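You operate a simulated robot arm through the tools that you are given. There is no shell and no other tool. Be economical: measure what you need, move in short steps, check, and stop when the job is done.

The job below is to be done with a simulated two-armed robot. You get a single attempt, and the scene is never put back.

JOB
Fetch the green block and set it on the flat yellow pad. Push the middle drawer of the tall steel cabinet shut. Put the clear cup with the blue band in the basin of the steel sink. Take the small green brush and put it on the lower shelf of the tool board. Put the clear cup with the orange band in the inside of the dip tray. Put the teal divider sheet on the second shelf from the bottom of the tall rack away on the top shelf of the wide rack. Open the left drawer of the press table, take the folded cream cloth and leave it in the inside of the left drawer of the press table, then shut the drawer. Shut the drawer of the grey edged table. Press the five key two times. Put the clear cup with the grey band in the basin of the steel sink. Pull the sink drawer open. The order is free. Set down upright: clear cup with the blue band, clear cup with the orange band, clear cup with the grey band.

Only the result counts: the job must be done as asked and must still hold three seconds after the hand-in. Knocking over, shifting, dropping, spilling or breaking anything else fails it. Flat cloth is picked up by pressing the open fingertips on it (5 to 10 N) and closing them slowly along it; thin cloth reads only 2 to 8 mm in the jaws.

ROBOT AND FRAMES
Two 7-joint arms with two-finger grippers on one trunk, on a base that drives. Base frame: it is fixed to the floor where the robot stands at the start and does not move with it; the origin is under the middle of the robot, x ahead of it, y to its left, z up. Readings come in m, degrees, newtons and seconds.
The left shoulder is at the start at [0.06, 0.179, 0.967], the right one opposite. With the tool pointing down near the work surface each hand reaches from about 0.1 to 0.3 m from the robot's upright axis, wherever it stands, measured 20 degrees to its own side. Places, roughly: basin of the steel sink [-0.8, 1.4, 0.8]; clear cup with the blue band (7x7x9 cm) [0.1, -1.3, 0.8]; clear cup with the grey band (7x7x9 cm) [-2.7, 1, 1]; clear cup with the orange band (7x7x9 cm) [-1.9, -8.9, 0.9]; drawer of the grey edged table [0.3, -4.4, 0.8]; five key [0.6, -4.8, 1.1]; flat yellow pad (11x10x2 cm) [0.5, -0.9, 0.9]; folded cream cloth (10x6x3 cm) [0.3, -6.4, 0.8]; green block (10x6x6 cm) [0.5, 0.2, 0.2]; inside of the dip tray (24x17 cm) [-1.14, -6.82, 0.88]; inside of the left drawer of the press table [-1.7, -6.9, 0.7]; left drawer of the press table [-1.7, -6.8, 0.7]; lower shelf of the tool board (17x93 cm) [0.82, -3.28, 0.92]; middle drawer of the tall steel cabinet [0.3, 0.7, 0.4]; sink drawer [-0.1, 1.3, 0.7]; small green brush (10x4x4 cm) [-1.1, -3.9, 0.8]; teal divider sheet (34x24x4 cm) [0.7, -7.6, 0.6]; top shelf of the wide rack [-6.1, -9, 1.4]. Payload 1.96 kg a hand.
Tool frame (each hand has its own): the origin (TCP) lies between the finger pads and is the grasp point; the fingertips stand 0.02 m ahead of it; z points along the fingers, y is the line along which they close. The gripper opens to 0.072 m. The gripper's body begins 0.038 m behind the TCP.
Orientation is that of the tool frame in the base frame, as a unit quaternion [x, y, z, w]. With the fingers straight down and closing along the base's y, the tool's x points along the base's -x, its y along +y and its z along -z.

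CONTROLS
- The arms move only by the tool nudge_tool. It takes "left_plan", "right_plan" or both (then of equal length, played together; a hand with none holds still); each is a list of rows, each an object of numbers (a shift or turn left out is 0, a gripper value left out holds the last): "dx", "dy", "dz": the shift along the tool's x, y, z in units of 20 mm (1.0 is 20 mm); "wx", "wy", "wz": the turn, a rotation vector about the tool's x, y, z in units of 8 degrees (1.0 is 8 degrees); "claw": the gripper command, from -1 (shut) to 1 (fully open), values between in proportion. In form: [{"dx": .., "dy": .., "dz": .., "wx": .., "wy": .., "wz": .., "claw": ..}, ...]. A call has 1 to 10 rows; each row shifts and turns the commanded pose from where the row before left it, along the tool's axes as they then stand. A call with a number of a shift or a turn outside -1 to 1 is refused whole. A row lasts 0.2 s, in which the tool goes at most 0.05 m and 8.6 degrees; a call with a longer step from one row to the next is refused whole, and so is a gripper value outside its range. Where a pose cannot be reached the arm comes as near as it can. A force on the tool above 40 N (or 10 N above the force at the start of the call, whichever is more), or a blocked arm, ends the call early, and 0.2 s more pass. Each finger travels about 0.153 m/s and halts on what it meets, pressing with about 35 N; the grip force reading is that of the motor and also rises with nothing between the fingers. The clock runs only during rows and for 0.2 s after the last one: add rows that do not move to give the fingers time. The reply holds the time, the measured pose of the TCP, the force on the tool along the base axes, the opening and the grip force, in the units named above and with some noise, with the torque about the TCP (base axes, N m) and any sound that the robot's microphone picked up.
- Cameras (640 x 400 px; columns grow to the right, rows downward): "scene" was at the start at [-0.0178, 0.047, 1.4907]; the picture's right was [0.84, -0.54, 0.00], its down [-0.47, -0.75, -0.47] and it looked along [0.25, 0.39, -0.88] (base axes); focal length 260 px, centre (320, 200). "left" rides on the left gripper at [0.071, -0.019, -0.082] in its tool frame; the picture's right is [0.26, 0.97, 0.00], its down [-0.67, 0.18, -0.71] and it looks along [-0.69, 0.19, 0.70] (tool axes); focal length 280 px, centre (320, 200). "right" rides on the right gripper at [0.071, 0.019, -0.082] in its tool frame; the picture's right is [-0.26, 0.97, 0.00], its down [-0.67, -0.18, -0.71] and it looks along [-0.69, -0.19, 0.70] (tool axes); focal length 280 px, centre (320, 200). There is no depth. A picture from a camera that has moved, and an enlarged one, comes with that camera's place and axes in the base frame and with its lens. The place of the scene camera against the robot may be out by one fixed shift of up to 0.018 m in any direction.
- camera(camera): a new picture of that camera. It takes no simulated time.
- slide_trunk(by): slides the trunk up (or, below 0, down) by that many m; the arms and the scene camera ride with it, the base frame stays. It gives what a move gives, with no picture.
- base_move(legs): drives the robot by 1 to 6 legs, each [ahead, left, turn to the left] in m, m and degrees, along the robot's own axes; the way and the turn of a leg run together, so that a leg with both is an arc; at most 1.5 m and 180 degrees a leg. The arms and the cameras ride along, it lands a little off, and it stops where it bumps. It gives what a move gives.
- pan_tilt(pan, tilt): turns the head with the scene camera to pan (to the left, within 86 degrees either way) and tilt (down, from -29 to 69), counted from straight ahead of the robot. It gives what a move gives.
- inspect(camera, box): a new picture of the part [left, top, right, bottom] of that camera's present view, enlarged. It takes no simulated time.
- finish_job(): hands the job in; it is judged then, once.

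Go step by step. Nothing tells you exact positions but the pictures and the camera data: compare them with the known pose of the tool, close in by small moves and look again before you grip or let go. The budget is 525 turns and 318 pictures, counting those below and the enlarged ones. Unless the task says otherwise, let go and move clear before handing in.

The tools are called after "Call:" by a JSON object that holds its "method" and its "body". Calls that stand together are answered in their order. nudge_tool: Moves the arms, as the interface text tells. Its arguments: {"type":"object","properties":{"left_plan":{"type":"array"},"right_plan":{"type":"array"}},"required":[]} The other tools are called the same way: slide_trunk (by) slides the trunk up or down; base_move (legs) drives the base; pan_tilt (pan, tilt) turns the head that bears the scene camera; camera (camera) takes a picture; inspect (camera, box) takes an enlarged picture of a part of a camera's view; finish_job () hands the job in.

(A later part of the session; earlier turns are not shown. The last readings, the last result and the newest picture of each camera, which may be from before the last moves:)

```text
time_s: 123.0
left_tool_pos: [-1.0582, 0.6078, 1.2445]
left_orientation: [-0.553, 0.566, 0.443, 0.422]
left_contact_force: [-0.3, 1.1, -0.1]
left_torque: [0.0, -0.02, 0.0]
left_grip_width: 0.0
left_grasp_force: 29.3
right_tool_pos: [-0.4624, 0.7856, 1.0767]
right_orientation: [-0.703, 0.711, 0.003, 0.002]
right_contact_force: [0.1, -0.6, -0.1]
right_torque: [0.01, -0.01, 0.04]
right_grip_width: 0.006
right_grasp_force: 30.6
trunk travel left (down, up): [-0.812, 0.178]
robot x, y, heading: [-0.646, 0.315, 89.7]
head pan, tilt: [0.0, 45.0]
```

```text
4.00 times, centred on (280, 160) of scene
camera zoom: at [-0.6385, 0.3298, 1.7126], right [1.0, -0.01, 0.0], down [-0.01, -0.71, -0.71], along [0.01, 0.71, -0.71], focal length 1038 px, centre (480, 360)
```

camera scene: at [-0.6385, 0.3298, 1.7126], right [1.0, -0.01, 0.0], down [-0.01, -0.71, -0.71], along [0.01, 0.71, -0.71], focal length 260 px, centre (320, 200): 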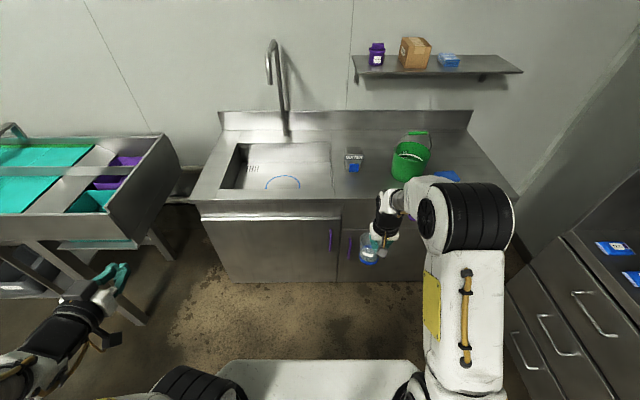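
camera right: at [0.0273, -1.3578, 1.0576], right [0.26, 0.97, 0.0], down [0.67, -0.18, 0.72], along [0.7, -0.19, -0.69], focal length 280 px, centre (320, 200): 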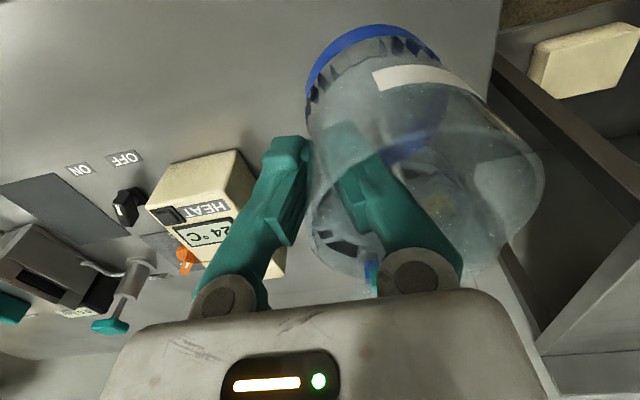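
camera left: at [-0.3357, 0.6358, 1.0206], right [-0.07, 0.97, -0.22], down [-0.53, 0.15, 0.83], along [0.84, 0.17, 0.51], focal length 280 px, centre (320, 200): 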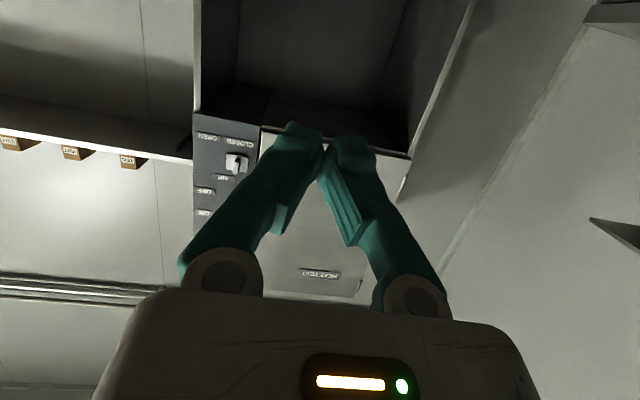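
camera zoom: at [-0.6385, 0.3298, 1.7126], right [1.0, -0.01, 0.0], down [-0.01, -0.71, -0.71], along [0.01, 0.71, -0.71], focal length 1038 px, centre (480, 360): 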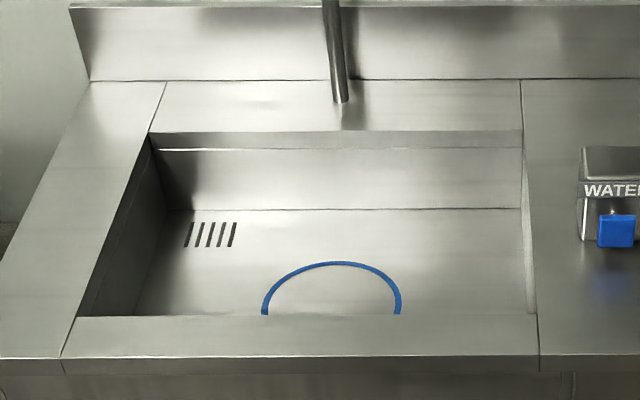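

Call:
{"method": "nudge_tool", "body": {"left_plan": [{"wy": 1}, {"wy": 1}, {"wy": 1}, {"wy": 1}, {"wy": 1}, {"wy": 1}, {"wy": 1}, {"wy": 1}, {"wy": 1}, {"wy": 0.5, "claw": 1}]}}

Call:
{"method": "base_move", "body": {"legs": [[0, 0.22, 0.3], [0.4, 0, 0]]}}

Call:
{"method": "camera", "body": {"camera": "right"}}

Call:
{"method": "camera", "body": {"camera": "scene"}}

```text
time_s: 125.2
left_tool_pos: [-1.0549, 0.6072, 1.2053]
left_orientation: [0.709, -0.705, -0.013, 0.014]
left_contact_force: [0.0, 0.0, -0.5]
left_torque: [0.02, 0.0, 0.0]
left_grip_width: 0.0721
left_grasp_force: 0.0
left hand out of reach, approached as far as the arm can: row 9, 10
right_tool_pos: [-0.463, 0.7871, 1.0758]
right_orientation: [-0.703, 0.711, 0.002, 0.001]
right_contact_force: [0.1, 0.4, -0.4]
right_torque: [0.01, 0.01, 0.04]
right_grip_width: 0.0059
right_grasp_force: 30.9
trunk travel left (down, up): [-0.812, 0.178]
robot x, y, heading: [-0.6457, 0.3156, 89.5]
head pan, tilt: [0.0, 45.0]
```

```text
time_s: 129.0
left_tool_pos: [-1.2705, 1.0049, 1.204]
left_orientation: [0.709, -0.705, -0.014, 0.014]
left_contact_force: [-0.1, -0.3, 0.5]
left_torque: [-0.03, -0.02, 0.02]
left_grip_width: 0.0722
left_grasp_force: 0.1
right_tool_pos: [-0.6791, 1.1839, 1.0769]
right_orientation: [-0.704, 0.71, 0.002, 0.002]
right_contact_force: [0.1, -0.9, 0.0]
right_torque: [0.01, -0.01, 0.01]
right_grip_width: 0.0062
right_grasp_force: 30.6
trunk travel left (down, up): [-0.812, 0.178]
robot x, y, heading: [-0.8591, 0.715, 89.4]
head pan, tilt: [0.0, 45.0]
```

```text
267 pictures are left
camera right: at [-0.6986, 1.1131, 1.1575], right [-0.96, 0.27, 0.0], down [0.19, 0.67, 0.72], along [0.19, 0.69, -0.69], focal length 280 px, centre (320, 200)
```

right: 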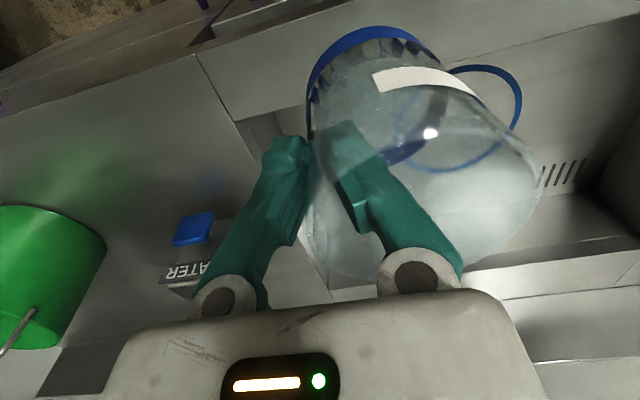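

```text
266 pictures are left
camera scene: at [-0.8537, 0.7284, 1.7127], right [1.0, -0.01, 0.0], down [-0.01, -0.71, -0.71], along [0.01, 0.71, -0.71], focal length 260 px, centre (320, 200)
```

scene: 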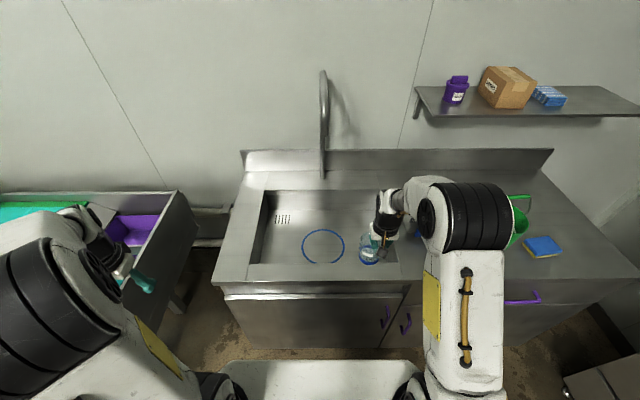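

Call:
{"method": "base_move", "body": {"legs": [[0.1, 0, 0]]}}

Call:
{"method": "nudge_tool", "body": {"right_plan": [{"dx": -1}, {"dx": -1}, {"dz": 1}, {"dz": 1}, {"dz": 1}]}}

```text
time_s: 130.1
left_tool_pos: [-1.2712, 1.1031, 1.2047]
left_orientation: [0.71, -0.704, -0.013, 0.014]
left_contact_force: [-0.2, 0.5, -0.7]
left_torque: [0.02, 0.01, 0.0]
left_grip_width: 0.0718
left_grasp_force: 0.0
right_tool_pos: [-0.6798, 1.2848, 1.0778]
right_orientation: [-0.705, 0.71, 0.002, 0.003]
right_contact_force: [0.0, 0.2, -0.4]
right_torque: [0.02, 0.0, 0.01]
right_grip_width: 0.0059
right_grasp_force: 31.4
trunk travel left (down, up): [-0.812, 0.178]
robot x, y, heading: [-0.8619, 0.8167, 89.4]
head pan, tilt: [0.0, 45.0]
```

```text
time_s: 131.3
left_tool_pos: [-1.27, 1.1049, 1.2046]
left_orientation: [0.711, -0.703, -0.012, 0.013]
left_contact_force: [0.6, 0.3, 0.2]
left_torque: [-0.03, 0.02, -0.01]
left_grip_width: 0.0719
left_grasp_force: 0.1
right_tool_pos: [-0.6784, 1.3264, 1.0162]
right_orientation: [-0.705, 0.71, 0.002, 0.002]
right_contact_force: [0.4, 0.2, -0.3]
right_torque: [-0.01, 0.01, -0.03]
right_grip_width: 0.0058
right_grasp_force: 30.8
trunk travel left (down, up): [-0.812, 0.178]
robot x, y, heading: [-0.8617, 0.8136, 89.7]
head pan, tilt: [0.0, 45.0]
```

Call:
{"method": "nudge_tool", "body": {"right_plan": [{"dz": 1}, {"dz": 1}, {"dz": 1}, {"dz": 1}, {"dz": 1}, {"dz": 1}]}}

Call:
{"method": "camera", "body": {"camera": "right"}}

Call:
{"method": "inspect", "body": {"camera": "scene", "box": [240, 170, 440, 295]}}

```text
time_s: 132.7
left_tool_pos: [-1.2708, 1.1036, 1.2044]
left_orientation: [0.71, -0.703, -0.013, 0.014]
left_contact_force: [0.3, -0.3, -0.4]
left_torque: [0.0, 0.0, 0.0]
left_grip_width: 0.0718
left_grasp_force: 0.0
right_tool_pos: [-0.6782, 1.3268, 0.8969]
right_orientation: [-0.705, 0.709, 0.003, 0.003]
right_contact_force: [0.2, 0.2, -0.8]
right_torque: [-0.02, 0.0, 0.01]
right_grip_width: 0.0064
right_grasp_force: 31.2
trunk travel left (down, up): [-0.812, 0.178]
robot x, y, heading: [-0.8589, 0.8134, 89.5]
head pan, tilt: [0.0, 45.0]
```

```text
265 pictures are left
camera right: at [-0.6982, 1.2556, 0.9768], right [-0.96, 0.27, 0.0], down [0.19, 0.67, 0.72], along [0.19, 0.69, -0.69], focal length 280 px, centre (320, 200)
```

right: 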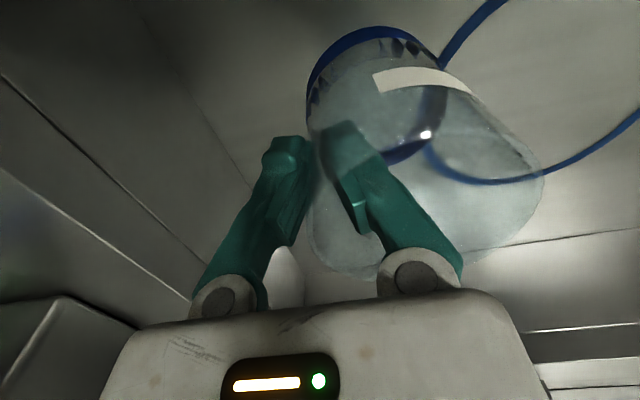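

```text
3.20 times, centred on (340, 232) of scene
camera zoom: at [-0.8528, 0.8298, 1.7127], right [1.0, -0.01, 0.0], down [0.0, -0.71, -0.71], along [0.0, 0.71, -0.71], focal length 830 px, centre (256, 96)
```

zoom: 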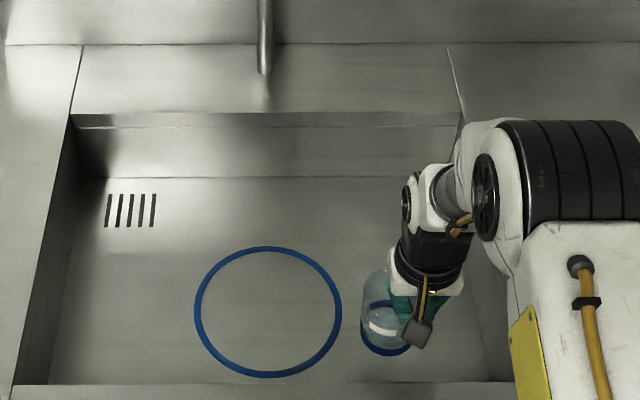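

Call:
{"method": "nudge_tool", "body": {"right_plan": [{"dz": 0.7}, {"dz": 0.5}, {"dz": 0.3}, {"dz": 0.3}, {"dz": 0.2}, {}]}}

```text
time_s: 134.1
left_tool_pos: [-1.2699, 1.1034, 1.2044]
left_orientation: [0.71, -0.704, -0.012, 0.013]
left_contact_force: [-0.8, 0.3, 0.6]
left_torque: [0.01, -0.01, -0.02]
left_grip_width: 0.0721
left_grasp_force: 0.0
right_tool_pos: [-0.6792, 1.327, 0.8558]
right_orientation: [-0.704, 0.71, 0.002, 0.003]
right_contact_force: [-0.4, 0.5, -1.0]
right_torque: [-0.03, 0.0, -0.01]
right_grip_width: 0.0059
right_grasp_force: 31.3
trunk travel left (down, up): [-0.812, 0.178]
robot x, y, heading: [-0.8617, 0.815, 89.8]
head pan, tilt: [0.0, 45.0]
```

Call:
{"method": "nudge_tool", "body": {"right_plan": [{"dz": 0.25}, {"dz": 0.25}, {"dz": 0.25}, {"dz": 0.25}, {}]}}

Call:
{"method": "camera", "body": {"camera": "right"}}

```text
time_s: 135.3
left_tool_pos: [-1.2711, 1.1033, 1.2059]
left_orientation: [0.71, -0.704, -0.012, 0.013]
left_contact_force: [-0.4, 0.4, 0.1]
left_torque: [0.0, -0.02, 0.03]
left_grip_width: 0.0721
left_grasp_force: 0.0
right_tool_pos: [-0.6785, 1.3277, 0.8362]
right_orientation: [-0.705, 0.709, 0.003, 0.003]
right_contact_force: [-0.1, -0.3, 0.0]
right_torque: [0.0, -0.03, -0.02]
right_grip_width: 0.006
right_grasp_force: 31.0
trunk travel left (down, up): [-0.812, 0.178]
robot x, y, heading: [-0.8596, 0.8093, 89.5]
head pan, tilt: [0.0, 45.0]
```

```text
263 pictures are left
camera right: at [-0.6986, 1.2563, 0.9172], right [-0.96, 0.27, 0.0], down [0.19, 0.67, 0.72], along [0.19, 0.69, -0.69], focal length 280 px, centre (320, 200)
```

right: 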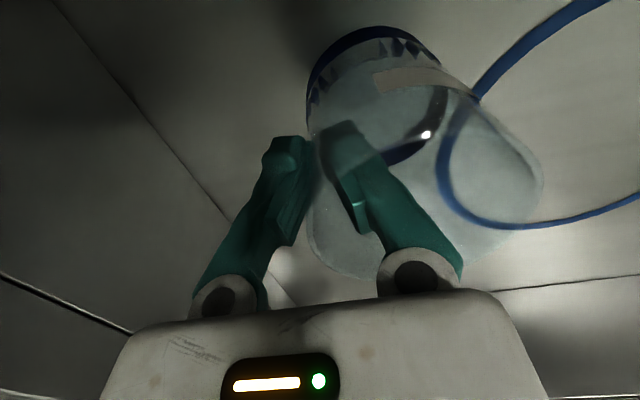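

Call:
{"method": "nudge_tool", "body": {"right_plan": [{"dz": 0.3}, {"dz": 0.3}, {"dz": 0.3}, {"dz": 0.3}, {"dz": 0.3}, {"dz": 0.3}, {"dz": 0.3}, {}]}}

Call:
{"method": "camera", "body": {"camera": "right"}}

```text
time_s: 136.2
left_tool_pos: [-1.2703, 1.1046, 1.2043]
left_orientation: [0.71, -0.704, -0.013, 0.013]
left_contact_force: [0.5, 0.5, 0.4]
left_torque: [-0.01, -0.04, 0.02]
left_grip_width: 0.0718
left_grasp_force: 0.0
right_tool_pos: [-0.6793, 1.3321, 0.8194]
right_orientation: [-0.705, 0.709, 0.005, 0.005]
right_contact_force: [-0.5, 2.3, 9.6]
right_torque: [-1.17, 0.1, -0.16]
right_grip_width: 0.0059
right_grasp_force: 31.0
trunk travel left (down, up): [-0.812, 0.178]
robot x, y, heading: [-0.8604, 0.8155, 89.7]
head pan, tilt: [0.0, 45.0]
stopped in row 4 (right hand): the force on the tool passed its limit at 47 N (the readings are from after the stop); the commanded pose is now the measured one
```

```text
262 pictures are left
camera right: at [-0.6991, 1.2592, 0.8997], right [-0.96, 0.27, 0.0], down [0.19, 0.66, 0.72], along [0.19, 0.7, -0.69], focal length 280 px, centre (320, 200)
```

right: 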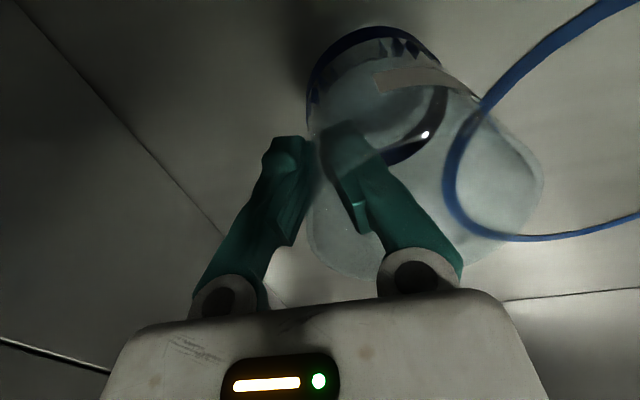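

Call:
{"method": "inspect", "body": {"camera": "scene", "box": [310, 210, 410, 272]}}

Call:
{"method": "inspect", "body": {"camera": "right", "box": [220, 0, 480, 162]}}

```text
6.40 times, centred on (360, 241) of scene
camera zoom: at [-0.8532, 0.829, 1.7125], right [1.0, -0.01, 0.0], down [0.0, -0.71, -0.71], along [0.0, 0.71, -0.71], focal length 1660 px, centre (64, -62)
```

zoom: 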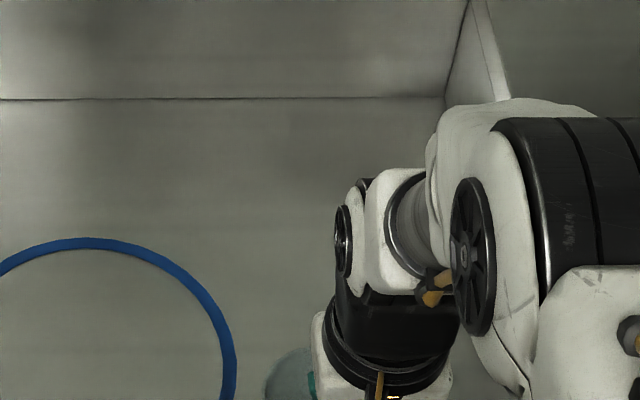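

```text
2.46 times, centred on (350, 81) of right
camera zoom: at [-0.6991, 1.2592, 0.8997], right [-0.96, 0.27, 0.0], down [0.19, 0.66, 0.72], along [0.19, 0.7, -0.69], focal length 690 px, centre (246, 493)
```

zoom: 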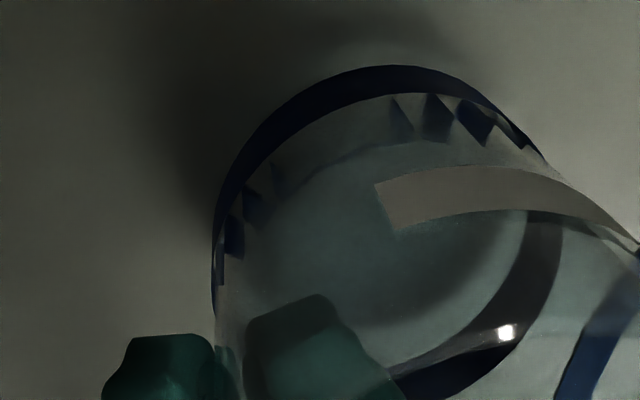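

The stop looks like the wrist camera touching the basin's front rim, so I'll raise a little and go deeper into the basin before lowering.

Call:
{"method": "nudge_tool", "body": {"right_plan": [{"dz": -0.5}, {"dz": -1}, {"dx": -1}, {"dx": -1}, {"dx": -1}, {}]}}

Call:
{"method": "base_move", "body": {"legs": [[0.03, 0, 0]]}}

```text
time_s: 137.7
left_tool_pos: [-1.2702, 1.1039, 1.2049]
left_orientation: [0.71, -0.704, -0.012, 0.014]
left_contact_force: [0.4, 0.1, 0.1]
left_torque: [0.04, -0.02, -0.03]
left_grip_width: 0.0718
left_grasp_force: 0.0
right_tool_pos: [-0.6795, 1.3909, 0.8505]
right_orientation: [-0.705, 0.71, 0.004, 0.004]
right_contact_force: [0.1, -0.1, -0.3]
right_torque: [0.0, -0.01, 0.03]
right_grip_width: 0.0059
right_grasp_force: 31.2
trunk travel left (down, up): [-0.812, 0.178]
robot x, y, heading: [-0.8588, 0.8171, 89.8]
head pan, tilt: [0.0, 45.0]
```

```text
time_s: 138.5
left_tool_pos: [-1.2701, 1.1289, 1.2053]
left_orientation: [0.71, -0.704, -0.013, 0.012]
left_contact_force: [0.1, -0.1, -0.3]
left_torque: [0.06, -0.02, 0.02]
left_grip_width: 0.0717
left_grasp_force: 0.0
right_tool_pos: [-0.6787, 1.4184, 0.853]
right_orientation: [-0.705, 0.71, 0.005, 0.007]
right_contact_force: [-0.4, -0.4, 0.2]
right_torque: [0.0, -0.01, 0.03]
right_grip_width: 0.0059
right_grasp_force: 30.7
trunk travel left (down, up): [-0.812, 0.178]
robot x, y, heading: [-0.8627, 0.8426, 89.6]
head pan, tilt: [0.0, 45.0]
```

Reach is better than expected (TCP y=1.418). Lowering slowly now.

Call:
{"method": "nudge_tool", "body": {"right_plan": [{"dz": 0.5}, {"dz": 0.5}, {"dz": 0.4}, {"dz": 0.25}, {"dz": 0.25}, {"dz": 0.25}, {"dz": 0.25}, {"dz": 0.25}, {"dz": 0.25}, {}]}}

Call:
{"method": "camera", "body": {"camera": "right"}}

```text
time_s: 140.7
left_tool_pos: [-1.2706, 1.1319, 1.2055]
left_orientation: [0.71, -0.704, -0.012, 0.012]
left_contact_force: [0.5, 0.1, 0.4]
left_torque: [0.0, 0.0, -0.01]
left_grip_width: 0.0718
left_grasp_force: 0.1
right_tool_pos: [-0.6791, 1.4186, 0.7955]
right_orientation: [-0.705, 0.709, 0.006, 0.008]
right_contact_force: [3.8, 7.8, 26.2]
right_torque: [0.2, -0.01, -0.01]
right_grip_width: 0.0059
right_grasp_force: 31.2
trunk travel left (down, up): [-0.812, 0.178]
robot x, y, heading: [-0.8617, 0.8477, 89.7]
head pan, tilt: [0.0, 45.0]
```

```text
259 pictures are left
camera right: at [-0.6992, 1.3464, 0.8759], right [-0.96, 0.27, 0.0], down [0.19, 0.66, 0.73], along [0.19, 0.7, -0.69], focal length 280 px, centre (320, 200)
```

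right: 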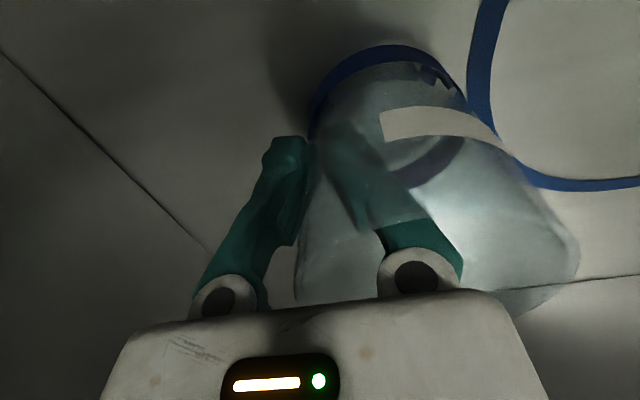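

Cup is on the floor. Opening and rising.

Call:
{"method": "nudge_tool", "body": {"right_plan": [{"dz": -0.2}, {"claw": -0.7}, {"claw": -0.3}, {"claw": 0.2}, {"claw": 0.5}, {}, {"dz": -0.5}, {"dz": -1}, {"dz": -1}, {"dz": -1}]}}

Call:
{"method": "camera", "body": {"camera": "right"}}

```text
time_s: 142.9
left_tool_pos: [-1.2697, 1.1333, 1.2043]
left_orientation: [0.71, -0.704, -0.012, 0.013]
left_contact_force: [-0.3, 0.6, 0.5]
left_torque: [-0.01, -0.02, -0.04]
left_grip_width: 0.0717
left_grasp_force: 0.0
right_tool_pos: [-0.679, 1.4186, 0.868]
right_orientation: [-0.706, 0.709, 0.003, 0.005]
right_contact_force: [0.5, 0.1, 0.4]
right_torque: [0.02, 0.0, -0.02]
right_grip_width: 0.054
right_grasp_force: 0.1
trunk travel left (down, up): [-0.812, 0.178]
robot x, y, heading: [-0.8596, 0.8385, 89.4]
head pan, tilt: [0.0, 45.0]
```

```text
258 pictures are left
camera right: at [-0.6989, 1.346, 0.9475], right [-0.96, 0.27, 0.0], down [0.19, 0.66, 0.72], along [0.19, 0.7, -0.69], focal length 280 px, centre (320, 200)
```

right: 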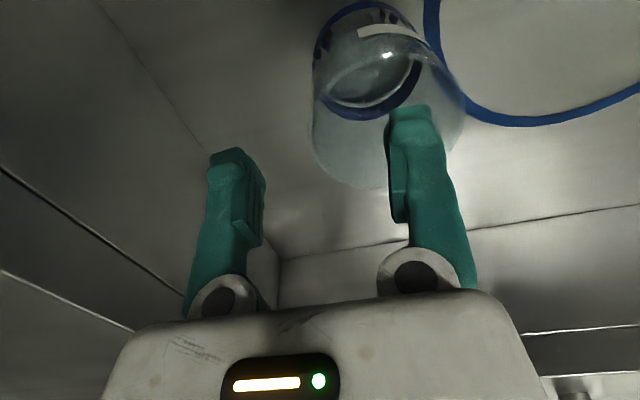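

Blue cup stands in the basin. Now back off and prepare the right hand, pointing forward with a vertical close, for the sink drawer handle near [-0.13, 1.15, 0.775].

Call:
{"method": "nudge_tool", "body": {"right_plan": [{"dz": -1}, {"dz": -1}, {"dz": -1}, {"dz": -1}, {"dz": -1}, {"dz": -1}, {"dz": -1}, {"dz": -1}]}}

Call:
{"method": "base_move", "body": {"legs": [[-0.4, 0, 0], [0, -0.55, 0]]}}

Call:
{"method": "nudge_tool", "body": {"right_plan": [{"wy": -1}, {"wy": -1}, {"wy": -1}, {"wy": -1}, {"wy": -1}, {"wy": -1}, {"wy": -1}, {"wy": -1}, {"wy": -1}, {"wy": -1}]}}

Call:
{"method": "nudge_tool", "body": {"right_plan": [{"wy": -1}, {"wy": -0.25}, {"wz": 1}, {"wz": 1}, {"wz": 1}, {"wz": 1}, {"wz": 1}, {"wz": 1}, {"wz": 1}, {"wz": 1}]}}

Call:
{"method": "nudge_tool", "body": {"right_plan": [{"wz": 1}, {"wz": 1}, {"wz": 1}, {"wz": 0.25, "claw": 1}]}}

Call:
{"method": "camera", "body": {"camera": "scene"}}

```text
time_s: 144.7
left_tool_pos: [-1.2703, 1.1335, 1.2052]
left_orientation: [0.71, -0.704, -0.013, 0.012]
left_contact_force: [-0.1, -0.1, 0.0]
left_torque: [-0.01, 0.02, 0.01]
left_grip_width: 0.0718
left_grasp_force: 0.2
right_tool_pos: [-0.6775, 1.4182, 1.0256]
right_orientation: [-0.706, 0.709, 0.004, 0.005]
right_contact_force: [0.9, 0.1, -0.4]
right_torque: [-0.01, -0.02, 0.03]
right_grip_width: 0.0541
right_grasp_force: 0.1
trunk travel left (down, up): [-0.812, 0.178]
robot x, y, heading: [-0.8624, 0.8457, 89.5]
head pan, tilt: [0.0, 45.0]
```

```text
time_s: 150.0
left_tool_pos: [-0.7203, 0.7323, 1.2038]
left_orientation: [0.712, -0.702, -0.013, 0.014]
left_contact_force: [-0.6, 0.2, -0.1]
left_torque: [0.01, -0.01, 0.0]
left_grip_width: 0.0717
left_grasp_force: 0.0
right_tool_pos: [-0.1284, 1.0193, 1.0259]
right_orientation: [-0.707, 0.707, 0.004, 0.005]
right_contact_force: [-0.3, -1.3, -0.5]
right_torque: [0.0, -0.01, 0.01]
right_grip_width: 0.0539
right_grasp_force: 0.0
trunk travel left (down, up): [-0.812, 0.178]
robot x, y, heading: [-0.3096, 0.4477, 89.9]
head pan, tilt: [0.0, 45.0]
```

```text
time_s: 152.2
left_tool_pos: [-0.7177, 0.7328, 1.2049]
left_orientation: [0.712, -0.702, -0.013, 0.012]
left_contact_force: [0.7, 0.1, 0.4]
left_torque: [-0.02, 0.02, -0.01]
left_grip_width: 0.0717
left_grasp_force: 0.0
right_tool_pos: [-0.1277, 1.0217, 1.0251]
right_orientation: [-0.538, 0.539, 0.458, 0.459]
right_contact_force: [-0.9, -0.5, -0.3]
right_torque: [0.03, 0.0, 0.0]
right_grip_width: 0.054
right_grasp_force: 0.0
trunk travel left (down, up): [-0.812, 0.178]
robot x, y, heading: [-0.3091, 0.447, 90.0]
head pan, tilt: [0.0, 45.0]
```

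```text
time_s: 154.4
left_tool_pos: [-0.7188, 0.7328, 1.2046]
left_orientation: [0.712, -0.702, -0.013, 0.014]
left_contact_force: [0.1, 0.6, 0.2]
left_torque: [-0.01, 0.0, 0.02]
left_grip_width: 0.0721
left_grasp_force: 0.1
right_tool_pos: [-0.127, 1.0201, 1.0248]
right_orientation: [-0.157, 0.685, 0.693, 0.16]
right_contact_force: [-1.0, 0.7, 0.8]
right_torque: [-0.01, 0.0, -0.03]
right_grip_width: 0.0537
right_grasp_force: 0.0
trunk travel left (down, up): [-0.812, 0.178]
robot x, y, heading: [-0.3059, 0.4462, 90.0]
head pan, tilt: [0.0, 45.0]
```

```text
time_s: 155.4
left_tool_pos: [-0.7186, 0.7332, 1.204]
left_orientation: [0.712, -0.702, -0.013, 0.013]
left_contact_force: [-0.5, 0.0, 0.1]
left_torque: [-0.03, 0.02, 0.0]
left_grip_width: 0.0719
left_grasp_force: 0.1
right_tool_pos: [-0.1274, 1.0204, 1.0266]
right_orientation: [0.001, 0.703, 0.711, 0.001]
right_contact_force: [0.4, 0.8, 0.7]
right_torque: [0.02, 0.04, -0.01]
right_grip_width: 0.072
right_grasp_force: 0.1
trunk travel left (down, up): [-0.812, 0.178]
robot x, y, heading: [-0.3077, 0.4458, 90.1]
head pan, tilt: [0.0, 45.0]
```

```text
257 pictures are left
camera scene: at [-0.2998, 0.4602, 1.7126], right [1.0, 0.0, 0.0], down [0.0, -0.71, -0.71], along [0.0, 0.71, -0.71], focal length 260 px, centre (320, 200)
```

scene: 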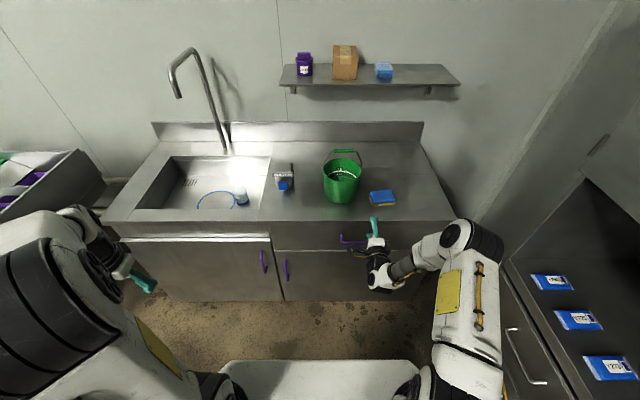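

Call:
{"method": "slide_trunk", "body": {"by": -0.25}}

Call:
{"method": "camera", "body": {"camera": "right"}}

Call:
{"method": "camera", "body": {"camera": "scene"}}

```text
time_s: 157.9
left_tool_pos: [-0.7178, 0.7326, 0.9552]
left_orientation: [0.712, -0.702, -0.013, 0.013]
left_contact_force: [0.0, -0.2, -0.4]
left_torque: [0.01, -0.04, -0.03]
left_grip_width: 0.0722
left_grasp_force: 0.1
right_tool_pos: [-0.1287, 1.0191, 0.775]
right_orientation: [0.0, 0.703, 0.711, 0.002]
right_contact_force: [-0.5, 0.2, -0.4]
right_torque: [0.01, 0.02, 0.0]
right_grip_width: 0.0721
right_grasp_force: 0.2
trunk travel left (down, up): [-0.562, 0.428]
robot x, y, heading: [-0.3078, 0.4488, 89.8]
head pan, tilt: [0.0, 45.0]
```

```text
256 pictures are left
camera right: at [-0.1993, 0.938, 0.7935], right [0.26, -0.01, 0.97], down [0.67, -0.71, -0.19], along [0.69, 0.7, -0.18], focal length 280 px, centre (320, 200)
```

right: 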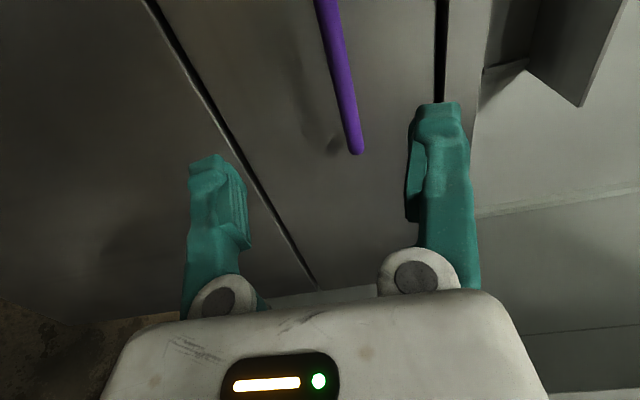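

```text
255 pictures are left
camera scene: at [-0.2999, 0.46, 1.4627], right [1.0, 0.0, 0.0], down [0.0, -0.71, -0.71], along [0.0, 0.71, -0.71], focal length 260 px, centre (320, 200)
```

scene: 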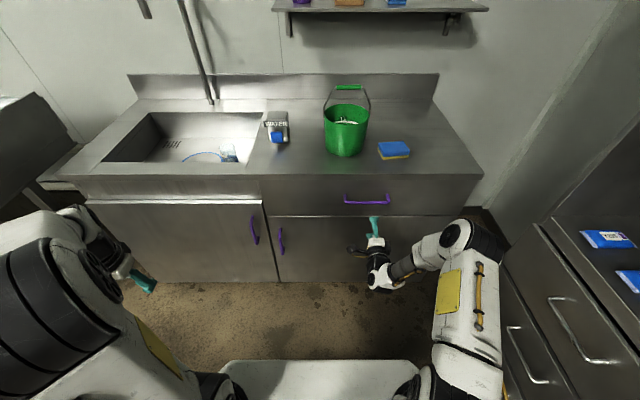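

Call:
{"method": "nudge_tool", "body": {"right_plan": [{"dy": 0.65}, {"dz": 1}, {"dz": 1}, {"dz": 1}, {"dz": 1}, {"dz": 1}, {}]}}

Call:
{"method": "camera", "body": {"camera": "right"}}

Call:
{"method": "inspect", "body": {"camera": "scene", "box": [320, 180, 420, 242]}}

```text
time_s: 159.6
left_tool_pos: [-0.7191, 0.7325, 0.955]
left_orientation: [0.712, -0.702, -0.013, 0.013]
left_contact_force: [0.6, -0.4, -0.2]
left_torque: [0.0, -0.01, -0.01]
left_grip_width: 0.0718
left_grasp_force: 0.0
right_tool_pos: [-0.1289, 1.1203, 0.7892]
right_orientation: [0.001, 0.702, 0.712, 0.001]
right_contact_force: [-0.3, 0.3, -0.5]
right_torque: [-0.01, 0.04, -0.02]
right_grip_width: 0.0721
right_grasp_force: 0.0
trunk travel left (down, up): [-0.562, 0.428]
robot x, y, heading: [-0.3075, 0.4426, 89.9]
head pan, tilt: [0.0, 45.0]
```

```text
254 pictures are left
camera right: at [-0.1995, 1.039, 0.8077], right [0.26, -0.01, 0.97], down [0.67, -0.71, -0.19], along [0.69, 0.7, -0.18], focal length 280 px, centre (320, 200)
```

right: 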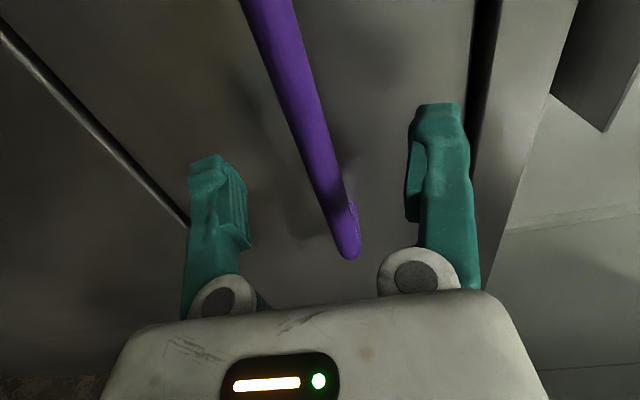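

```text
6.40 times, centred on (370, 211) of scene
camera zoom: at [-0.2999, 0.4599, 1.4626], right [1.0, 0.0, 0.0], down [0.0, -0.71, -0.71], along [0.0, 0.71, -0.71], focal length 1660 px, centre (0, 130)
```

zoom: 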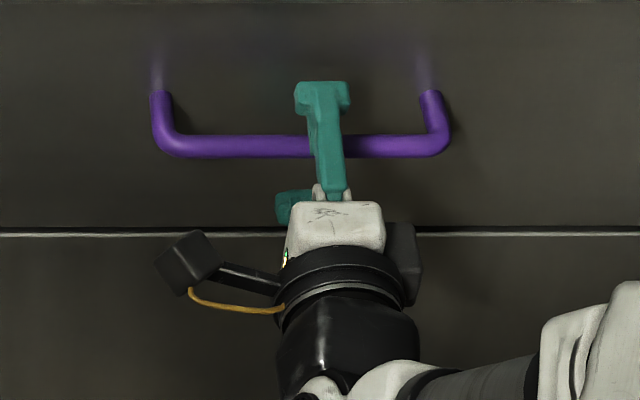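

Call:
{"method": "nudge_tool", "body": {"right_plan": [{"dz": 0.15, "claw": -1}, {}, {}, {}]}}

```text
time_s: 160.6
left_tool_pos: [-0.7176, 0.7333, 0.954]
left_orientation: [0.712, -0.702, -0.013, 0.013]
left_contact_force: [0.8, -0.3, -0.4]
left_torque: [-0.04, 0.03, -0.01]
left_grip_width: 0.0722
left_grasp_force: 0.1
right_tool_pos: [-0.1274, 1.1238, 0.7908]
right_orientation: [0.0, 0.703, 0.711, 0.001]
right_contact_force: [0.4, -3.6, -3.0]
right_torque: [-0.01, 0.32, -0.14]
right_grip_width: 0.013
right_grasp_force: 39.9
trunk travel left (down, up): [-0.562, 0.428]
robot x, y, heading: [-0.307, 0.4464, 89.9]
head pan, tilt: [0.0, 45.0]
```

Call:
{"method": "base_move", "body": {"legs": [[-0.2, 0, 0]]}}

Call:
{"method": "camera", "body": {"camera": "scene"}}

```text
time_s: 162.2
left_tool_pos: [-0.7193, 0.5307, 0.9538]
left_orientation: [0.713, -0.701, -0.013, 0.012]
left_contact_force: [0.1, -0.5, 0.2]
left_torque: [0.03, 0.0, -0.03]
left_grip_width: 0.072
left_grasp_force: 0.0
right_tool_pos: [-0.128, 0.9217, 0.7893]
right_orientation: [0.0, 0.703, 0.711, 0.001]
right_contact_force: [0.7, 2.7, -4.6]
right_torque: [-0.04, 0.35, 0.24]
right_grip_width: 0.0129
right_grasp_force: 39.6
trunk travel left (down, up): [-0.562, 0.428]
robot x, y, heading: [-0.3093, 0.2431, 90.0]
head pan, tilt: [0.0, 45.0]
```

```text
252 pictures are left
camera scene: at [-0.2998, 0.2594, 1.4626], right [1.0, 0.0, 0.0], down [0.0, -0.71, -0.71], along [0.0, 0.71, -0.71], focal length 260 px, centre (320, 200)
```

scene: 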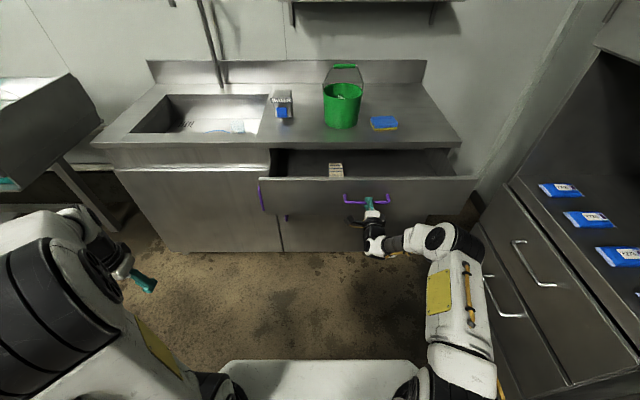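

Call:
{"method": "base_move", "body": {"legs": [[-0.08, 0, 0]]}}

```text
time_s: 163.2
left_tool_pos: [-0.7194, 0.4511, 0.9546]
left_orientation: [0.712, -0.702, -0.013, 0.013]
left_contact_force: [-0.1, 0.0, 0.2]
left_torque: [0.02, -0.02, 0.03]
left_grip_width: 0.0721
left_grasp_force: 0.2
right_tool_pos: [-0.1283, 0.8418, 0.7904]
right_orientation: [0.0, 0.703, 0.711, 0.0]
right_contact_force: [3.5, 1.6, -4.6]
right_torque: [0.02, 0.02, -0.22]
right_grip_width: 0.013
right_grasp_force: 39.6
trunk travel left (down, up): [-0.562, 0.428]
robot x, y, heading: [-0.3073, 0.1617, 89.8]
head pan, tilt: [0.0, 45.0]
```

Drawer is open. Release the handle and go for the grey cup with the left hand.

Call:
{"method": "nudge_tool", "body": {"right_plan": [{"claw": 1}, {}, {"dz": -1}, {"dz": -1}, {"dz": -1}, {"dz": -1}]}}

Call:
{"method": "camera", "body": {"camera": "scene"}}

Call:
{"method": "pan_tilt", "body": {"pan": 86, "tilt": 30}}

Call:
{"method": "camera", "body": {"camera": "scene"}}

```text
time_s: 164.6
left_tool_pos: [-0.7184, 0.4495, 0.9548]
left_orientation: [0.712, -0.702, -0.013, 0.013]
left_contact_force: [-0.4, -0.2, -0.2]
left_torque: [-0.03, -0.04, 0.04]
left_grip_width: 0.0719
left_grasp_force: 0.0
right_tool_pos: [-0.1293, 0.7615, 0.789]
right_orientation: [0.001, 0.703, 0.711, 0.003]
right_contact_force: [-0.4, -0.3, 0.5]
right_torque: [-0.03, -0.03, -0.01]
right_grip_width: 0.0719
right_grasp_force: 0.0
trunk travel left (down, up): [-0.562, 0.428]
robot x, y, heading: [-0.3067, 0.162, 89.8]
head pan, tilt: [0.0, 45.0]
```

```text
251 pictures are left
camera scene: at [-0.3004, 0.1773, 1.4626], right [1.0, 0.0, 0.0], down [0.0, -0.71, -0.71], along [0.0, 0.71, -0.71], focal length 260 px, centre (320, 200)
```

scene: 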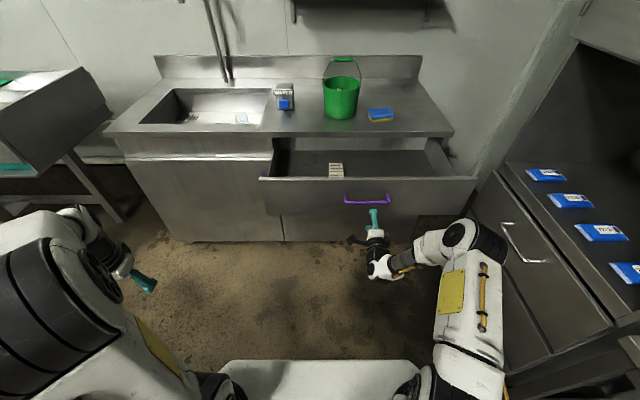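

```text
time_s: 166.2
left_tool_pos: [-0.7193, 0.4495, 0.9552]
left_orientation: [0.712, -0.702, -0.013, 0.013]
left_contact_force: [0.2, -1.1, 0.4]
left_torque: [0.02, 0.02, 0.03]
left_grip_width: 0.0719
left_grasp_force: 0.0
right_tool_pos: [-0.1283, 0.7614, 0.7898]
right_orientation: [0.0, 0.703, 0.711, 0.001]
right_contact_force: [0.1, -0.6, 0.1]
right_torque: [0.0, -0.01, -0.03]
right_grip_width: 0.072
right_grasp_force: 0.1
trunk travel left (down, up): [-0.562, 0.428]
robot x, y, heading: [-0.3063, 0.1626, 89.7]
head pan, tilt: [85.9, 30.0]
```

```text
250 pictures are left
camera scene: at [-0.3909, 0.103, 1.4852], right [0.07, 1.0, 0.0], down [0.5, -0.04, -0.87], along [-0.86, 0.06, -0.5], focal length 260 px, centre (320, 200)
```

scene: 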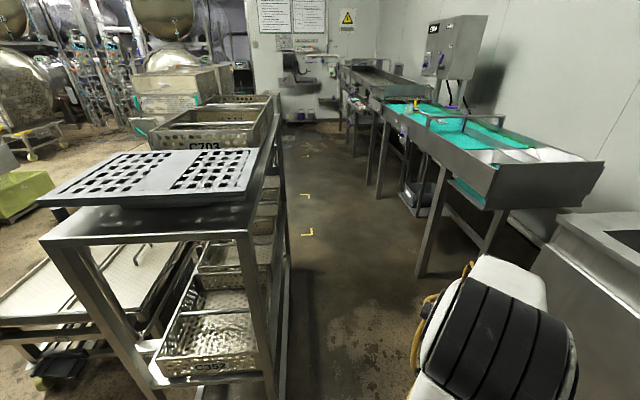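

Call:
{"method": "nudge_tool", "body": {"right_plan": [{"dz": -1}, {"dz": -1}, {"dz": -1}, {"dz": -1}, {"dz": -1}, {"dz": -1}, {"dz": -1}, {"dz": -1}, {"dz": -1}, {"dz": -1}]}}

Call:
{"method": "slide_trunk", "body": {"by": 0.38}}

Call:
{"method": "nudge_tool", "body": {"right_plan": [{"wz": -1}, {"wz": -1}, {"wz": -1}, {"wz": -1}, {"wz": -1}, {"wz": -1}, {"wz": -1}, {"wz": -1}, {"wz": -1}, {"wz": -1}]}}

Call:
{"method": "nudge_tool", "body": {"right_plan": [{"wz": -1}, {"wz": -0.25}, {"wy": 1}, {"wy": 1}, {"wy": 1}, {"wy": 1}, {"wy": 1}, {"wy": 1}, {"wy": 1}, {"wy": 1}]}}

Call:
{"method": "nudge_tool", "body": {"right_plan": [{"wy": 1}, {"wy": 1}, {"wy": 1}, {"wy": 0.25}]}}

Call:
{"method": "base_move", "body": {"legs": [[0.28, 0, 0], [0, 1.2, 0]]}}

Call:
{"method": "pan_tilt", "body": {"pan": 45, "tilt": 40}}

Call:
{"method": "camera", "body": {"camera": "scene"}}

```text
time_s: 168.4
left_tool_pos: [-0.7201, 0.4497, 0.9547]
left_orientation: [0.712, -0.702, -0.013, 0.013]
left_contact_force: [0.3, 1.1, 1.5]
left_torque: [-0.03, 0.03, -0.01]
left_grip_width: 0.0722
left_grasp_force: 0.0
right_tool_pos: [-0.1293, 0.5603, 0.7879]
right_orientation: [0.0, 0.704, 0.711, 0.001]
right_contact_force: [0.3, -0.6, 0.5]
right_torque: [0.0, -0.01, 0.0]
right_grip_width: 0.0719
right_grasp_force: 0.0
trunk travel left (down, up): [-0.562, 0.428]
robot x, y, heading: [-0.3092, 0.1646, 89.9]
head pan, tilt: [85.9, 30.0]
```

```text
time_s: 172.1
left_tool_pos: [-0.7195, 0.4502, 1.3335]
left_orientation: [0.712, -0.702, -0.013, 0.013]
left_contact_force: [-0.9, -0.6, -0.2]
left_torque: [0.02, 0.0, -0.02]
left_grip_width: 0.0722
left_grasp_force: 0.1
right_tool_pos: [-0.1294, 0.56, 1.1671]
right_orientation: [0.001, 0.703, 0.711, 0.002]
right_contact_force: [-0.9, 0.0, 0.0]
right_torque: [-0.03, -0.02, 0.01]
right_grip_width: 0.0721
right_grasp_force: 0.2
trunk travel left (down, up): [-0.942, 0.048]
robot x, y, heading: [-0.3096, 0.1643, 89.8]
head pan, tilt: [85.9, 30.0]
```

```text
time_s: 174.3
left_tool_pos: [-0.72, 0.4502, 1.3344]
left_orientation: [0.712, -0.702, -0.013, 0.012]
left_contact_force: [-0.4, -0.9, 0.2]
left_torque: [0.0, -0.04, 0.02]
left_grip_width: 0.072
left_grasp_force: 0.1
right_tool_pos: [-0.1297, 0.5614, 1.168]
right_orientation: [-0.451, 0.539, 0.543, 0.46]
right_contact_force: [-0.7, -0.1, -0.2]
right_torque: [0.02, -0.02, -0.01]
right_grip_width: 0.0722
right_grasp_force: 0.1
trunk travel left (down, up): [-0.942, 0.048]
robot x, y, heading: [-0.3046, 0.1637, 89.9]
head pan, tilt: [85.9, 30.0]
```

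```text
time_s: 176.5
left_tool_pos: [-0.7204, 0.4503, 1.3335]
left_orientation: [0.712, -0.702, -0.013, 0.012]
left_contact_force: [-1.0, -1.1, 0.4]
left_torque: [-0.02, 0.04, 0.04]
left_grip_width: 0.0721
left_grasp_force: 0.1
right_tool_pos: [-0.1306, 0.5741, 1.1577]
right_orientation: [-0.687, 0.689, 0.162, 0.164]
right_contact_force: [0.8, 0.0, 1.5]
right_torque: [0.0, 0.02, 0.0]
right_grip_width: 0.0718
right_grasp_force: 0.0
right hand out of reach, approached as far as the arm can: row 5, 6
trunk travel left (down, up): [-0.942, 0.048]
robot x, y, heading: [-0.3102, 0.1668, 89.9]
head pan, tilt: [85.9, 30.0]
```

```text
time_s: 177.5
left_tool_pos: [-0.7182, 0.451, 1.335]
left_orientation: [0.711, -0.703, -0.012, 0.013]
left_contact_force: [-0.1, 0.6, -0.1]
left_torque: [0.03, 0.01, -0.03]
left_grip_width: 0.0721
left_grasp_force: 0.1
right_tool_pos: [-0.1289, 0.572, 1.1571]
right_orientation: [-0.706, 0.709, 0.004, 0.004]
right_contact_force: [-0.4, -0.1, -0.1]
right_torque: [-0.01, -0.03, -0.04]
right_grip_width: 0.072
right_grasp_force: 0.1
trunk travel left (down, up): [-0.942, 0.048]
robot x, y, heading: [-0.3076, 0.1651, 89.7]
head pan, tilt: [85.9, 30.0]
```

```text
time_s: 185.2
left_tool_pos: [-1.9143, 0.7718, 1.3346]
left_orientation: [-0.701, 0.713, 0.013, -0.013]
left_contact_force: [0.0, 0.5, -0.2]
left_torque: [0.03, 0.02, 0.01]
left_grip_width: 0.072
left_grasp_force: 0.1
right_tool_pos: [-1.3214, 0.8757, 1.156]
right_orientation: [-0.695, 0.719, 0.004, 0.005]
right_contact_force: [-0.6, -0.1, -0.1]
right_torque: [0.0, 0.0, 0.0]
right_grip_width: 0.0722
right_grasp_force: 0.0
trunk travel left (down, up): [-0.942, 0.048]
robot x, y, heading: [-1.5131, 0.4735, 87.9]
head pan, tilt: [85.9, 30.0]
```

```text
time_s: 186.2
left_tool_pos: [-1.9141, 0.7711, 1.3348]
left_orientation: [-0.701, 0.713, 0.013, -0.012]
left_contact_force: [0.2, -0.9, 0.7]
left_torque: [0.01, -0.02, 0.02]
left_grip_width: 0.0719
left_grasp_force: 0.0
right_tool_pos: [-1.3216, 0.876, 1.156]
right_orientation: [-0.695, 0.719, 0.003, 0.004]
right_contact_force: [-0.4, 0.2, -0.5]
right_torque: [-0.01, 0.02, -0.01]
right_grip_width: 0.0722
right_grasp_force: 0.0
trunk travel left (down, up): [-0.942, 0.048]
robot x, y, heading: [-1.5159, 0.4719, 88.2]
head pan, tilt: [45.0, 40.0]
```

```text
249 pictures are left
camera scene: at [-1.5648, 0.4671, 1.8499], right [0.73, 0.68, 0.0], down [0.44, -0.47, -0.77], along [-0.52, 0.56, -0.64], focal length 260 px, centre (320, 200)
```

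scene: 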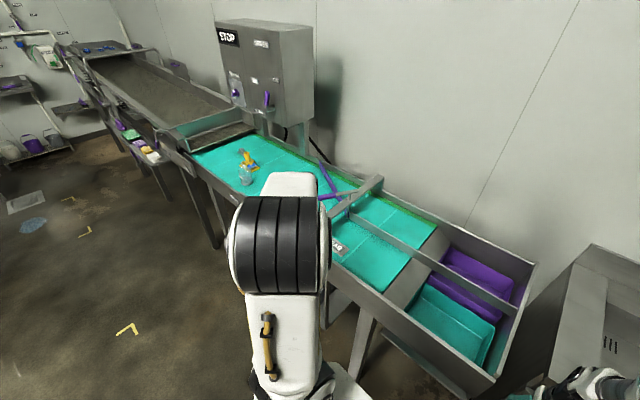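

Call:
{"method": "base_move", "body": {"legs": [[0, 0, 1.9], [0, 0.95, 0]]}}

Call:
{"method": "pan_tilt", "body": {"pan": 10, "tilt": 45}}

Call:
{"method": "camera", "body": {"camera": "scene"}}

Call:
{"method": "camera", "body": {"camera": "left"}}

```text
time_s: 191.6
left_tool_pos: [-2.8739, 0.7648, 1.3348]
left_orientation: [0.71, -0.704, -0.013, 0.013]
left_contact_force: [0.7, 0.5, 0.2]
left_torque: [-0.01, -0.01, 0.01]
left_grip_width: 0.072
left_grasp_force: 0.0
right_tool_pos: [-2.2839, 0.8849, 1.1565]
right_orientation: [-0.704, 0.71, 0.004, 0.005]
right_contact_force: [-0.1, 0.0, -0.2]
right_torque: [-0.01, 0.03, 0.0]
right_grip_width: 0.0721
right_grasp_force: 0.0
trunk travel left (down, up): [-0.942, 0.048]
robot x, y, heading: [-2.466, 0.4758, 89.6]
head pan, tilt: [45.0, 40.0]
```

```text
time_s: 192.6
left_tool_pos: [-2.875, 0.7641, 1.3347]
left_orientation: [0.71, -0.704, -0.013, 0.013]
left_contact_force: [1.3, 0.3, -0.2]
left_torque: [0.0, 0.04, 0.01]
left_grip_width: 0.0719
left_grasp_force: 0.0
right_tool_pos: [-2.2849, 0.8846, 1.157]
right_orientation: [-0.704, 0.71, 0.003, 0.005]
right_contact_force: [0.7, -0.8, 0.5]
right_torque: [0.03, -0.02, 0.01]
right_grip_width: 0.072
right_grasp_force: 0.0
trunk travel left (down, up): [-0.942, 0.048]
robot x, y, heading: [-2.4649, 0.4763, 89.6]
head pan, tilt: [10.0, 45.0]
```

```text
248 pictures are left
camera scene: at [-2.4719, 0.4885, 1.8426], right [0.99, 0.17, 0.0], down [0.12, -0.7, -0.71], along [-0.12, 0.7, -0.71], focal length 260 px, centre (320, 200)
```

scene: 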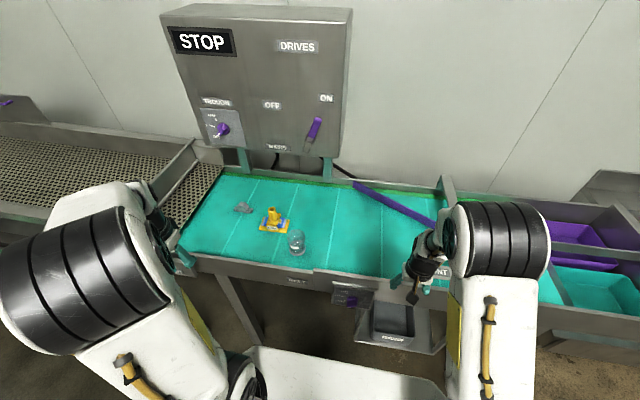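

```text
247 pictures are left
camera left: at [-2.851, 0.6943, 1.4146], right [-0.96, -0.27, 0.04], down [-0.16, 0.67, 0.72], along [-0.22, 0.69, -0.69], focal length 280 px, centre (320, 200)
```

left: 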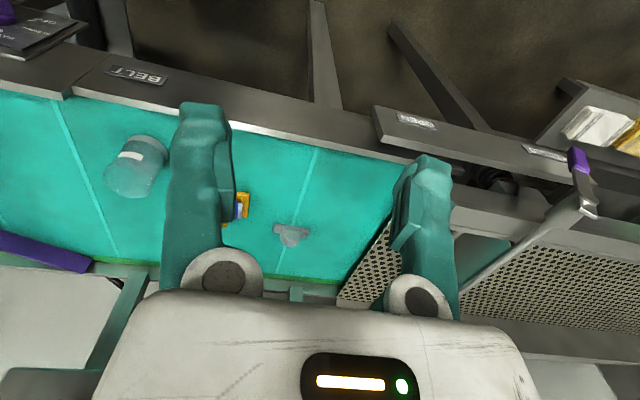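

The grey cup stands near [-2.66, 1.05], belt at z≈0.98. I'll bring the left hand over its +x rim wall.

Call:
{"method": "base_move", "body": {"legs": [[0.07, 0, 0.3]]}}

Call:
{"method": "nudge_tool", "body": {"left_plan": [{"dy": -1, "dx": -0.8}, {"dy": -1, "dx": -0.8}, {"dy": -1, "dx": -0.8}, {"dy": -1, "dx": -0.8}, {"dy": -1, "dx": -0.8}, {"dy": -1, "dx": -0.8}, {"dy": -1, "dx": -0.8}, {"dy": -1, "dx": -0.8}, {"dy": -1, "dx": -0.8}, {"dy": -1, "dx": -0.8}]}}

Call:
{"method": "nudge_tool", "body": {"left_plan": [{"dy": -1, "dx": -0.8}, {"dy": -1, "dx": -0.8}, {"dy": -0.6}, {"dz": 1}, {"dz": 1}, {"dz": 1}, {"dz": 1}, {"dz": 1}]}}

Call:
{"method": "camera", "body": {"camera": "left"}}

```text
time_s: 193.6
left_tool_pos: [-2.8766, 0.8228, 1.3365]
left_orientation: [0.712, -0.702, -0.015, 0.011]
left_contact_force: [0.2, -0.6, -0.4]
left_torque: [0.03, -0.01, -0.03]
left_grip_width: 0.0721
left_grasp_force: 0.0
right_tool_pos: [-2.2866, 0.9477, 1.1591]
right_orientation: [-0.706, 0.708, 0.006, 0.007]
right_contact_force: [-0.5, 0.1, 0.2]
right_torque: [0.04, -0.01, -0.01]
right_grip_width: 0.0722
right_grasp_force: 0.1
trunk travel left (down, up): [-0.942, 0.048]
robot x, y, heading: [-2.4629, 0.5428, 90.3]
head pan, tilt: [10.0, 45.0]
```

```text
time_s: 195.8
left_tool_pos: [-2.6859, 0.9852, 1.3117]
left_orientation: [0.713, -0.701, -0.015, 0.011]
left_contact_force: [-0.5, 0.3, 0.0]
left_torque: [0.03, -0.02, 0.03]
left_grip_width: 0.072
left_grasp_force: 0.0
left hand out of reach, approached as far as the arm can: row 6, 8, 9, 10
right_tool_pos: [-2.2878, 0.9533, 1.1557]
right_orientation: [-0.706, 0.708, 0.004, 0.003]
right_contact_force: [-1.2, 0.2, 0.9]
right_torque: [0.04, 0.04, -0.02]
right_grip_width: 0.0722
right_grasp_force: 0.0
trunk travel left (down, up): [-0.942, 0.048]
robot x, y, heading: [-2.469, 0.5431, 89.9]
head pan, tilt: [10.0, 45.0]
```

```text
time_s: 197.6
left_tool_pos: [-2.6708, 0.9883, 1.2083]
left_orientation: [0.712, -0.702, -0.013, 0.013]
left_contact_force: [-0.2, 0.2, 0.7]
left_torque: [-0.01, 0.05, 0.0]
left_grip_width: 0.0722
left_grasp_force: 0.1
left hand out of reach, approached as far as the arm can: row 1, 2
right_tool_pos: [-2.2876, 0.9544, 1.1565]
right_orientation: [-0.707, 0.708, 0.004, 0.005]
right_contact_force: [-0.6, -0.5, -0.6]
right_torque: [0.01, 0.01, -0.04]
right_grip_width: 0.0719
right_grasp_force: 0.0
trunk travel left (down, up): [-0.942, 0.048]
robot x, y, heading: [-2.4659, 0.5465, 90.2]
head pan, tilt: [10.0, 45.0]
```

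```text
246 pictures are left
camera left: at [-2.6468, 0.919, 1.2888], right [-0.96, -0.28, 0.04], down [-0.17, 0.67, 0.72], along [-0.22, 0.69, -0.69], focal length 280 px, centre (320, 200)
```

left: 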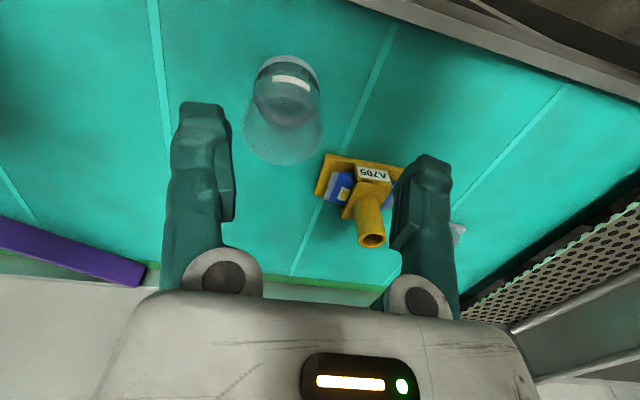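

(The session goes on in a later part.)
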